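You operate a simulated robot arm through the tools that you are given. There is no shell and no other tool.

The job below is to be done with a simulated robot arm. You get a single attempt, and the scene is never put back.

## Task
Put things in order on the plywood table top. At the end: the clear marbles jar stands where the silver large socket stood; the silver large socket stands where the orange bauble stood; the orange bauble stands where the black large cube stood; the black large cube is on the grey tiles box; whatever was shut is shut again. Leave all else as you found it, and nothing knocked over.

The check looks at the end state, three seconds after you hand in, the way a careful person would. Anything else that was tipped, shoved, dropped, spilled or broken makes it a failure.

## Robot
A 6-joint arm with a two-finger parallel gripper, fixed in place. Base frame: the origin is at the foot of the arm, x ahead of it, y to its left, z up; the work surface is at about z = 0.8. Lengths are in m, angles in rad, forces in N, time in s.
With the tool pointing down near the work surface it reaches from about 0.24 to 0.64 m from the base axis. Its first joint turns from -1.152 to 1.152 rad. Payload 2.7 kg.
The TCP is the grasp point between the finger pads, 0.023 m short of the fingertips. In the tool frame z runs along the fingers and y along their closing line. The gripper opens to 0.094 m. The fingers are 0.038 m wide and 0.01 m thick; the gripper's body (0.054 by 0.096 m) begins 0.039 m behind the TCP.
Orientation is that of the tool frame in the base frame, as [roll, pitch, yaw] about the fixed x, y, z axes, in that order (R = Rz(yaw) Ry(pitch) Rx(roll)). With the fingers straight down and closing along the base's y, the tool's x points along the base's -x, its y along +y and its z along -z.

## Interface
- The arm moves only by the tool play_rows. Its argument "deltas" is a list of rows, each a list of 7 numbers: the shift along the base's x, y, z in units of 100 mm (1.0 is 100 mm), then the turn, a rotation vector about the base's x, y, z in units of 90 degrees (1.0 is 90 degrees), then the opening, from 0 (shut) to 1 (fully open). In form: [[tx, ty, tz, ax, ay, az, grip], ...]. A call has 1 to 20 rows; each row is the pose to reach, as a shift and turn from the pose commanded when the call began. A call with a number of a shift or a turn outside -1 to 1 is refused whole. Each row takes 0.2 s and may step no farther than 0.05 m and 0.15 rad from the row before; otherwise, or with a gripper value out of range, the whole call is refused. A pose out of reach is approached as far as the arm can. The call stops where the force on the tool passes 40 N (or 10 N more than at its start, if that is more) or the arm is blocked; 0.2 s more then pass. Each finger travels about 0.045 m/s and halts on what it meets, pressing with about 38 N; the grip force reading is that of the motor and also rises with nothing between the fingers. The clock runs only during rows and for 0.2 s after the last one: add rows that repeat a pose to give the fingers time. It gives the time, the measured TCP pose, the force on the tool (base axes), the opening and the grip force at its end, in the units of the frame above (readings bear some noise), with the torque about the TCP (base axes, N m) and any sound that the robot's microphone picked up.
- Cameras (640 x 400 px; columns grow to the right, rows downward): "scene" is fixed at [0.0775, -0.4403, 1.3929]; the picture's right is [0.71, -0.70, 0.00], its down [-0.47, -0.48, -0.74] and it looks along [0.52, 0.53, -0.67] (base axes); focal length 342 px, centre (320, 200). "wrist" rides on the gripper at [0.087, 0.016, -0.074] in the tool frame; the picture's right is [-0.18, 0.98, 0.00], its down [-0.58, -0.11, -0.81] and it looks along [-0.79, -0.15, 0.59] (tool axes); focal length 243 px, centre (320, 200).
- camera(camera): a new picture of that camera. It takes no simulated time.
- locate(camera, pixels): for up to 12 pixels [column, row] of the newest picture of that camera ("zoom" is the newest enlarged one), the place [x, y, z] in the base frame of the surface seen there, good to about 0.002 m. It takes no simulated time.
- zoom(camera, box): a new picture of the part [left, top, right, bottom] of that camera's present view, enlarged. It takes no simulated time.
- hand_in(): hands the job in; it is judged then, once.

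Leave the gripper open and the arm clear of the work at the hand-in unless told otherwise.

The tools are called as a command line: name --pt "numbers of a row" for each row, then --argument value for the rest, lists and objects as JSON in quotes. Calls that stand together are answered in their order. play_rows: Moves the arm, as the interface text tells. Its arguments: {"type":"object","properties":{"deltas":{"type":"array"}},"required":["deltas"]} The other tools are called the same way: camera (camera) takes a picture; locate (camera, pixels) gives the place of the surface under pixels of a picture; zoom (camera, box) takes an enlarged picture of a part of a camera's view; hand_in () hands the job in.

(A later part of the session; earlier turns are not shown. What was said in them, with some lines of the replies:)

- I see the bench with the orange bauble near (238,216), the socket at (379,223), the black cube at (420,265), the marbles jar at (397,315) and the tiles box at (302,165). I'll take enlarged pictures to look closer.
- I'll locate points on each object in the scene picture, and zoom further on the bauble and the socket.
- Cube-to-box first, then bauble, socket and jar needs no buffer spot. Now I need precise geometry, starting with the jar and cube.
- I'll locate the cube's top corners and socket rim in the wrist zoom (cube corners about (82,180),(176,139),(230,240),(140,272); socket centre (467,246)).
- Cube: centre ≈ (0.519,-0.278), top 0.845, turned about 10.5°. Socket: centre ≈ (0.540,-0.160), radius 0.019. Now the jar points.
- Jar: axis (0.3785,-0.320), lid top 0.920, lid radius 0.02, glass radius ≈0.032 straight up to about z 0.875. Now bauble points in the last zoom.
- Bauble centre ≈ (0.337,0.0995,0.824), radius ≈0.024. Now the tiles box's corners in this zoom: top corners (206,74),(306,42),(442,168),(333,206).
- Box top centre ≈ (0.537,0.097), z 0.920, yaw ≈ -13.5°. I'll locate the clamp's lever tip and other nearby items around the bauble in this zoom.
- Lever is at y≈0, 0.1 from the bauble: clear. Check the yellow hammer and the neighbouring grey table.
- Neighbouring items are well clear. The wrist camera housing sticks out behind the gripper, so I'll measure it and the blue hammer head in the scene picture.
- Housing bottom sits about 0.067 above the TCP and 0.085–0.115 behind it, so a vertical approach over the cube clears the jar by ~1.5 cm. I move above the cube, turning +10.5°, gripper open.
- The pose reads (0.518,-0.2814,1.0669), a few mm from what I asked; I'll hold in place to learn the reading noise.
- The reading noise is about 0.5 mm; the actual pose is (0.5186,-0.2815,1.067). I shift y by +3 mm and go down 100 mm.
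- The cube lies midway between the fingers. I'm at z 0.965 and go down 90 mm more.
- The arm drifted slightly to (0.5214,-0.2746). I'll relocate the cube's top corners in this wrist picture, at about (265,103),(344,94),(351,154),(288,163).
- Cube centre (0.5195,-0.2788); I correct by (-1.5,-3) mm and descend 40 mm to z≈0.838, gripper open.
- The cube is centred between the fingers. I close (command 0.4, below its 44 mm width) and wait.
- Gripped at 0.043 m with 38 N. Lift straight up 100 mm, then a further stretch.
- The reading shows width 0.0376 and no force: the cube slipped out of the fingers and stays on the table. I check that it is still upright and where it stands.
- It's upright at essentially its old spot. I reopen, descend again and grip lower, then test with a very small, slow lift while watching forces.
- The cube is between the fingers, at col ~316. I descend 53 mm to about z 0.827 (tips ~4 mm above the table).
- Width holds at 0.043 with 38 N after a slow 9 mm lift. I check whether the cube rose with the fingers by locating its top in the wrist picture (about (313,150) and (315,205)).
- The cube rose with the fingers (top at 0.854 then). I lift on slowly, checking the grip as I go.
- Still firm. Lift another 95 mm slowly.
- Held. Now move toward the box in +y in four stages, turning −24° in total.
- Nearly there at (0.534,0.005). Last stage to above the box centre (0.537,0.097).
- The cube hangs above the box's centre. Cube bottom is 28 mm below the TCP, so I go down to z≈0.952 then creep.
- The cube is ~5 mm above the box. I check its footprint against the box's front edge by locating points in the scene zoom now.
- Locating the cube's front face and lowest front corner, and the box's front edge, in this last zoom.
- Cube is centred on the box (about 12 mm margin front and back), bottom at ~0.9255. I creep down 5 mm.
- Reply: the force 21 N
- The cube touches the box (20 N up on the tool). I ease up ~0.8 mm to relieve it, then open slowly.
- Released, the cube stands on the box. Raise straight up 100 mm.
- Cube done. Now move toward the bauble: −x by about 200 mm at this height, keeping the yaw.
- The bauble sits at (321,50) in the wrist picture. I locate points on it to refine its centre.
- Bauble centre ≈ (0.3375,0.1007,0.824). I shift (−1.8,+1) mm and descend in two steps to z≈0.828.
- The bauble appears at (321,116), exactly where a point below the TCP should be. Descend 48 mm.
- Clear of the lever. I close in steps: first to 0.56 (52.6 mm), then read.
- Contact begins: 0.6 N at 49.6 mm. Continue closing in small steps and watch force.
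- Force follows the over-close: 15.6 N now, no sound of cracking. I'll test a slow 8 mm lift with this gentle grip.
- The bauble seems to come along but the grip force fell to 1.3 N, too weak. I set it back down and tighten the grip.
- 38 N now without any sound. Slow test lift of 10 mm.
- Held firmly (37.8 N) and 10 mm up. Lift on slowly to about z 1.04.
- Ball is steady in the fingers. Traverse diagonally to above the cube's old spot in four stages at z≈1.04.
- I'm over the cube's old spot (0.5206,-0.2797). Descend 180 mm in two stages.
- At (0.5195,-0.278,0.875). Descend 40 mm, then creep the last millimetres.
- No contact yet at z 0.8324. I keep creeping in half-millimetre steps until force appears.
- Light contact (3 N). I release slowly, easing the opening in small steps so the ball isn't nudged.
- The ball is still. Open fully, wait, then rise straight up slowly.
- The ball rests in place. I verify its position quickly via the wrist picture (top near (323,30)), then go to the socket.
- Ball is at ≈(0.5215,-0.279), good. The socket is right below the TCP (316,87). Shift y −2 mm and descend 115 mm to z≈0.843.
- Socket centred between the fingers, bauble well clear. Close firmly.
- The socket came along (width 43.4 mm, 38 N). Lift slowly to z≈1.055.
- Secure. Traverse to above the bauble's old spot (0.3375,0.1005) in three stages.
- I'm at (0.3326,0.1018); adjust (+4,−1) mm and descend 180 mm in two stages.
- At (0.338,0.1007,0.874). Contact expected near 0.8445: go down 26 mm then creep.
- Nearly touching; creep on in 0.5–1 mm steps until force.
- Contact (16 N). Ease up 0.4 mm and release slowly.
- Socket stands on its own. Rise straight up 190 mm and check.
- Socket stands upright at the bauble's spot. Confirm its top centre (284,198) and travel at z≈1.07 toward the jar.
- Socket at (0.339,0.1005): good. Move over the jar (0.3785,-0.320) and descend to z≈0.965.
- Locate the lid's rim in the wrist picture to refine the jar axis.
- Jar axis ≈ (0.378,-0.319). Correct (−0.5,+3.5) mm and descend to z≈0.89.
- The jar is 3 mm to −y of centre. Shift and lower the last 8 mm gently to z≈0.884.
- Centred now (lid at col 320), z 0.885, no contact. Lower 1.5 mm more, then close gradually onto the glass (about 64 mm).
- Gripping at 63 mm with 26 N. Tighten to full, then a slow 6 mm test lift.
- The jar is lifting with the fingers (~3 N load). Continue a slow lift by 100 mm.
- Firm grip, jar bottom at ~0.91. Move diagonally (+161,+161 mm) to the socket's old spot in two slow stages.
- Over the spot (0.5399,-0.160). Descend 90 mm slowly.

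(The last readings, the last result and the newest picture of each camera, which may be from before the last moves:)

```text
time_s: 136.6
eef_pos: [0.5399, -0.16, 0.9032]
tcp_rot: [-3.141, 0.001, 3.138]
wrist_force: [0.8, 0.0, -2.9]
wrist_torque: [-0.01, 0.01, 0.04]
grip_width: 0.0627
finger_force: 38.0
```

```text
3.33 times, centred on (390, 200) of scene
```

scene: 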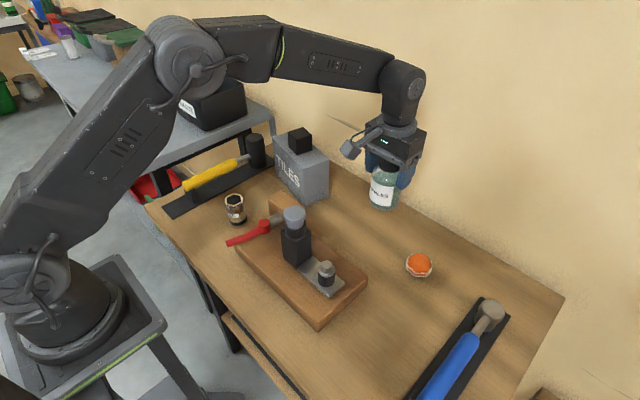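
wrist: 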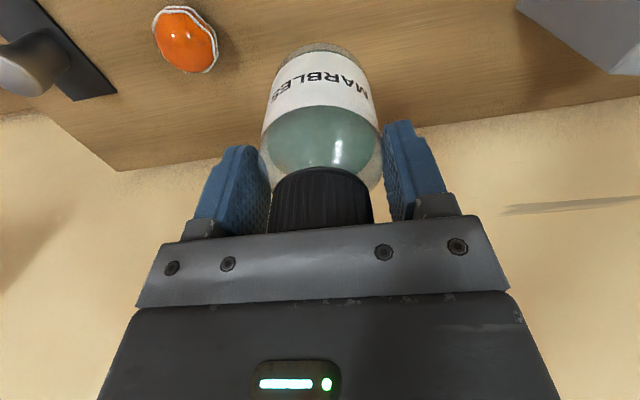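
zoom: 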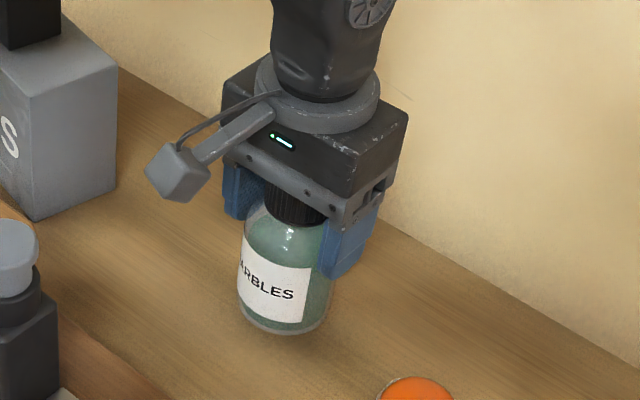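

At z 0.903; contact expected near 0.8845. Lower 16 mm, then creep.

play_rows --pt "0 0 -0.03 0 0 0 0.55" --pt "0 0 -0.07 0 0 0 0.55" --pt "0 0 -0.11 0 0 0 0.55" --pt "0 0 -0.14 0 0 0 0.55" --pt "0 0 -0.16 0 0 0 0.55" --pt "0 0 -0.16 0 0 0 0.55"

play_rows --pt "0 0 -0.005 0 0 0 0.55" --pt "0 0 -0.01 0 0 0 0.55" --pt "0 0 -0.01 0 0 0 0.55"

play_rows --pt "0 0 -0.005 0 0 0 0.55" --pt "0 0 -0.005 0 0 0 0.55"

```text
time_s: 138.0
eef_pos: [0.539, -0.1608, 0.8876]
tcp_rot: [-3.141, -0.001, 3.138]
wrist_force: [-0.2, -0.3, -2.2]
wrist_torque: [-0.01, 0.01, -0.01]
grip_width: 0.0627
finger_force: 37.4
```

```text
time_s: 138.8
eef_pos: [0.5396, -0.1592, 0.885]
tcp_rot: [-3.141, -0.001, 3.139]
wrist_force: [0.8, 0.2, -2.2]
wrist_torque: [-0.01, 0.03, 0.0]
grip_width: 0.0628
finger_force: 37.6
```

```text
time_s: 139.4
eef_pos: [0.5409, -0.1586, 0.885]
tcp_rot: [3.141, 0.0, 3.14]
wrist_force: [0.1, -0.9, -3.0]
wrist_torque: [0.01, -0.01, 0.01]
grip_width: 0.0627
finger_force: 38.1
```

No contact yet; keep creeping in half-millimetre steps.

play_rows --pt "0 0 -0.005 0 0 0 0.55" --pt "0 0 -0.005 0 0 0 0.55"

play_rows --pt "0 0 -0.005 0 0 0 0.55" --pt "0 0 -0.005 0 0 0 0.55"

```text
time_s: 140.0
eef_pos: [0.5385, -0.1585, 0.8856]
tcp_rot: [3.141, 0.0, 3.139]
wrist_force: [0.3, 0.1, -3.3]
wrist_torque: [-0.01, 0.06, 0.01]
grip_width: 0.0627
finger_force: 38.0
```

```text
time_s: 140.6
eef_pos: [0.5391, -0.1587, 0.8843]
tcp_rot: [3.141, 0.001, 3.139]
wrist_force: [-1.6, -1.3, 5.1]
wrist_torque: [0.11, 0.34, 0.06]
grip_width: 0.0627
finger_force: 38.0
```

The jar stands on the table now (load changed from −3 to +5 N). Release slowly.

play_rows --pt "0 0 0 0 0 0 0.6" --pt "0 0 0 0 0 0 0.64" --pt "0 0 0 0 0 0 0.655" --pt "0 0 0 0 0 0 0.665" --pt "0 0 0 0 0 0 0.675" --pt "0 0 0 0 0 0 0.685" --pt "0 0 0 0 0 0 0.7" --pt "0 0 0 0 0 0 0.72" --pt "0 0 0 0 0 0 0.76" --pt "0 0 0 0 0 0 0.82" --pt "0 0 0 0 0 0 0.9" --pt "0 0 0 0 0 0 1" --pt "0 0 0 0 0 0 1"

camera --camera "wrist"

zoom --camera "scene" --box '[330, 140, 450, 260]'

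```text
time_s: 143.4
eef_pos: [0.5389, -0.1578, 0.8844]
tcp_rot: [-3.141, 0.001, 3.139]
wrist_force: [0.0, 0.8, 0.8]
wrist_torque: [0.02, 0.05, -0.01]
grip_width: 0.0938
finger_force: 0.1
```

```text
taken
```

wrist: 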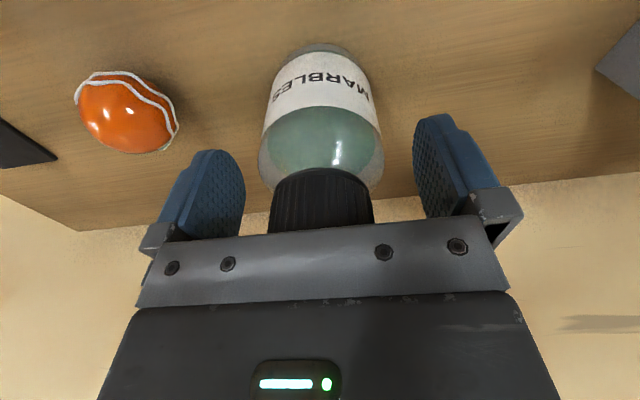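

```text
3.33 times, centred on (390, 200) of scene
```

zoom: 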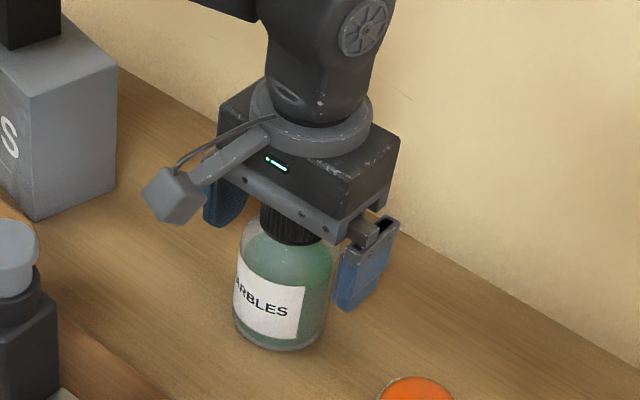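

Jar stands free. Rise straight up, then back off toward the starting pose and check everything.

play_rows --pt "0 0 0.1 0 0 0 1" --pt "0 0 0.25 0 0 0 1" --pt "0 0 0.45 0 0 0 1" --pt "0 0 0.7 0 0 0 1" --pt "0 0 1.0 0 0 0 1"

play_rows --pt "0 0 0.3 0 0 0 1" --pt "0 0 0.6 0 0 0 1" --pt "-0.3 0 0.9 0 0 0 1" --pt "-0.6 0 1.0 0 0 0 1" --pt "-1.0 0 1.0 0 0 0 1"

play_rows --pt "0 0 0.3 0 0 0 1" --pt "0 0 0.6 0 0 0 1" --pt "0 0 0.6 0 0 0 1"

camera --camera "scene"

camera --camera "wrist"

zoom --camera "scene" --box '[340, 150, 480, 300]'

```text
time_s: 144.6
eef_pos: [0.5388, -0.1599, 0.9862]
tcp_rot: [-3.141, -0.001, 3.139]
wrist_force: [0.6, 0.9, -0.1]
wrist_torque: [-0.03, 0.03, 0.0]
grip_width: 0.0941
finger_force: 0.1
```

```text
time_s: 145.8
eef_pos: [0.4396, -0.1579, 1.0837]
tcp_rot: [-3.141, 0.0, 3.141]
wrist_force: [0.6, -0.4, 0.7]
wrist_torque: [-0.04, -0.01, 0.0]
grip_width: 0.0941
finger_force: 0.1
```

```text
time_s: 146.6
eef_pos: [0.4389, -0.1596, 1.1444]
tcp_rot: [-3.142, 0.0, 3.14]
wrist_force: [0.0, -0.7, -0.1]
wrist_torque: [-0.02, 0.05, -0.02]
grip_width: 0.0937
finger_force: 0.0
```

```text
taken
```

scene: 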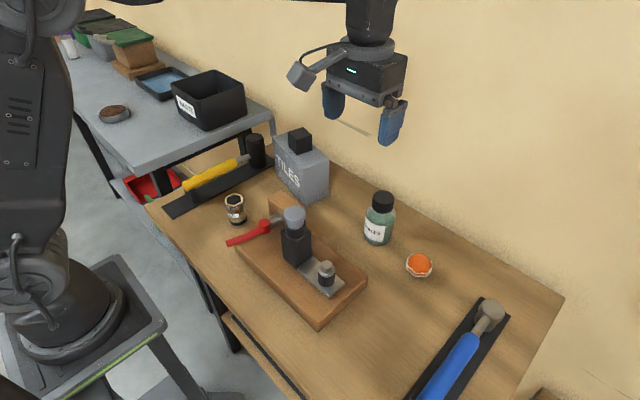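

```text
taken
```

wrist: 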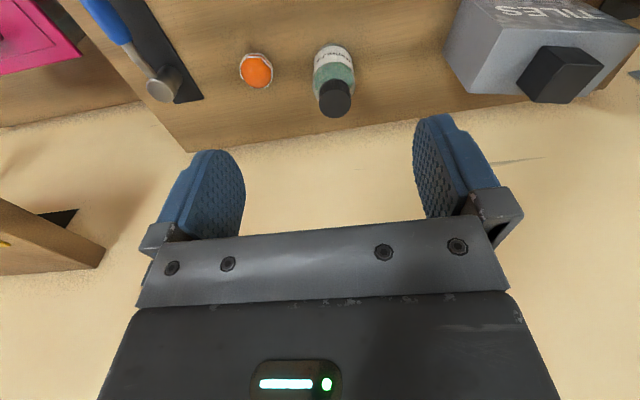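

```text
2.67 times, centred on (410, 225) of scene
```

zoom: 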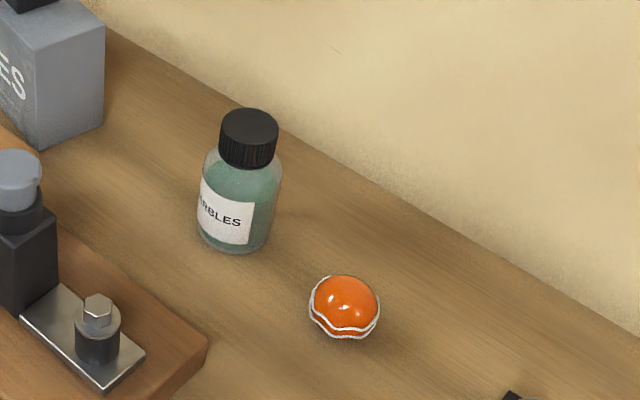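

All seem in place. Final verification: locate the jar's lid, bauble, cube, socket and box corners.

locate --camera "wrist" --pixels '[[336, 98], [322, 98], [350, 98], [336, 84], [336, 114], [257, 70], [563, 75]]'

locate --camera "scene" --pixels '[[235, 201], [300, 134], [329, 162], [305, 200], [277, 137], [227, 243], [490, 312], [294, 215]]'

zoom --camera "scene" --box '[200, 110, 350, 260]'

```text
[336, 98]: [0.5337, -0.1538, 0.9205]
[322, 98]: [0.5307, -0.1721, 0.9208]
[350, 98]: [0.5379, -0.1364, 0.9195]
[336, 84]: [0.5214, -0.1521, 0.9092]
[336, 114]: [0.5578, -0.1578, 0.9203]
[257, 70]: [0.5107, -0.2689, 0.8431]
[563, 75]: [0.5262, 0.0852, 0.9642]
```

```text
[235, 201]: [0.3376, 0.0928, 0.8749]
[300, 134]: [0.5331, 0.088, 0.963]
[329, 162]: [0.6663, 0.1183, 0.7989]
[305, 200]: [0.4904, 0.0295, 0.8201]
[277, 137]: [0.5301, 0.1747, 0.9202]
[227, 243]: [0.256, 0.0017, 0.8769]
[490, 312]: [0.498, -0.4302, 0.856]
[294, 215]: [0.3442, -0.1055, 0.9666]
```

```text
2.67 times, centred on (275, 185) of scene
```

zoom: 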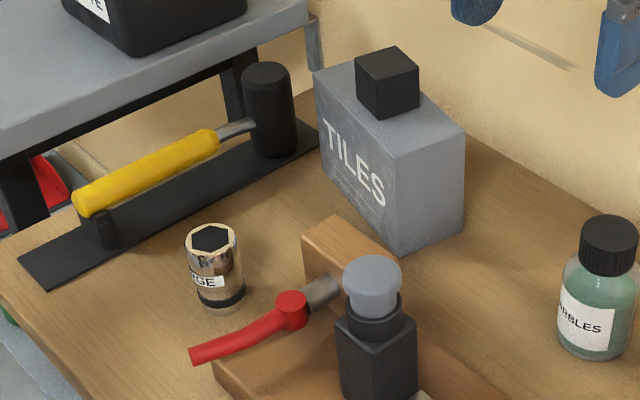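

Check the jar and bauble centres more precisely in a wrist zoom.

zoom --camera "wrist" --box '[225, 30, 375, 130]'

```text
4.00 times, centred on (300, 80) of wrist
```

zoom: 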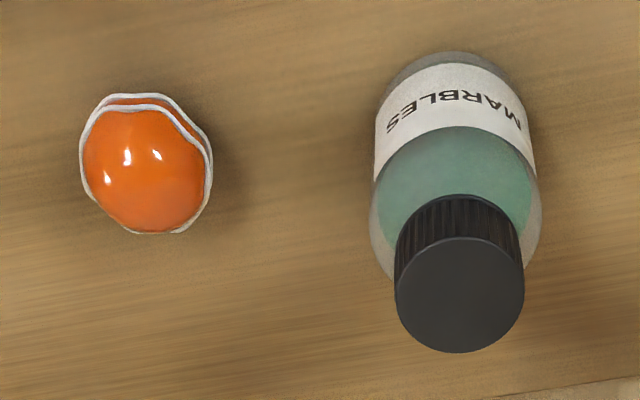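

locate --camera "zoom" --pixels '[[460, 295], [400, 295], [519, 295], [460, 242], [460, 347], [145, 180], [145, 210], [110, 175], [185, 175], [145, 130]]'

```text
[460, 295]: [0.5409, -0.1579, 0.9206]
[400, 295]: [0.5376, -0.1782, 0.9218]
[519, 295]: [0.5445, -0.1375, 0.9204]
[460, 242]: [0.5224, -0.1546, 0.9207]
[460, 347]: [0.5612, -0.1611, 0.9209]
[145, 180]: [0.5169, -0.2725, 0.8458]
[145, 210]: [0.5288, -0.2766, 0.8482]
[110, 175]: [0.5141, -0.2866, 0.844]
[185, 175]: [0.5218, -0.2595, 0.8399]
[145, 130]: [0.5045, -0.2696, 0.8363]
```

Jar at (0.541,-0.158), bauble at about (0.522,-0.277) and unmoving, socket at (0.339,0.100), cube on the box; everything is upright, the jar's lid is on, the gripper is open and the arm clear. Handing in.

hand_in

```text
The job is handed in.
```

The rearrangement is finished and handed in; I don't have the judge's verdict. All four items ended upright, within about 4 mm of their target spots as far as I could measure.

| Item | Target | Ended at (x, y) |
|---|---|---|
| Clear marbles jar | Where the silver large socket stood, (0.540, -0.160) | (0.541, -0.158) |
| Silver large socket | Where the orange bauble stood, (0.3375, 0.1005) | (0.339, 0.1005) |
| Orange bauble | Where the black large cube stood, (0.5195, -0.279) | about (0.522, -0.277) |
| Black large cube | On top of the grey tiles box | Roughly centred on the box, about 12 mm margin front and back |

- **Cube slip:** the cube slid out of the gripper on the first lift. It stayed upright at about its old spot, and I gripped it again lower down and lifted more slowly.
- **Bauble:** it took the full grip force of about 38 N. I heard no cracking, and it hadn't moved when I checked again later.
- **Jar lid:** it stayed on throughout. I held the jar by the glass, and nothing needed opening.
- **Everything else:** the tiles box, the clamp and its lever, and the hammers looked untouched in the last pictures. The gripper is open and the arm is clear.
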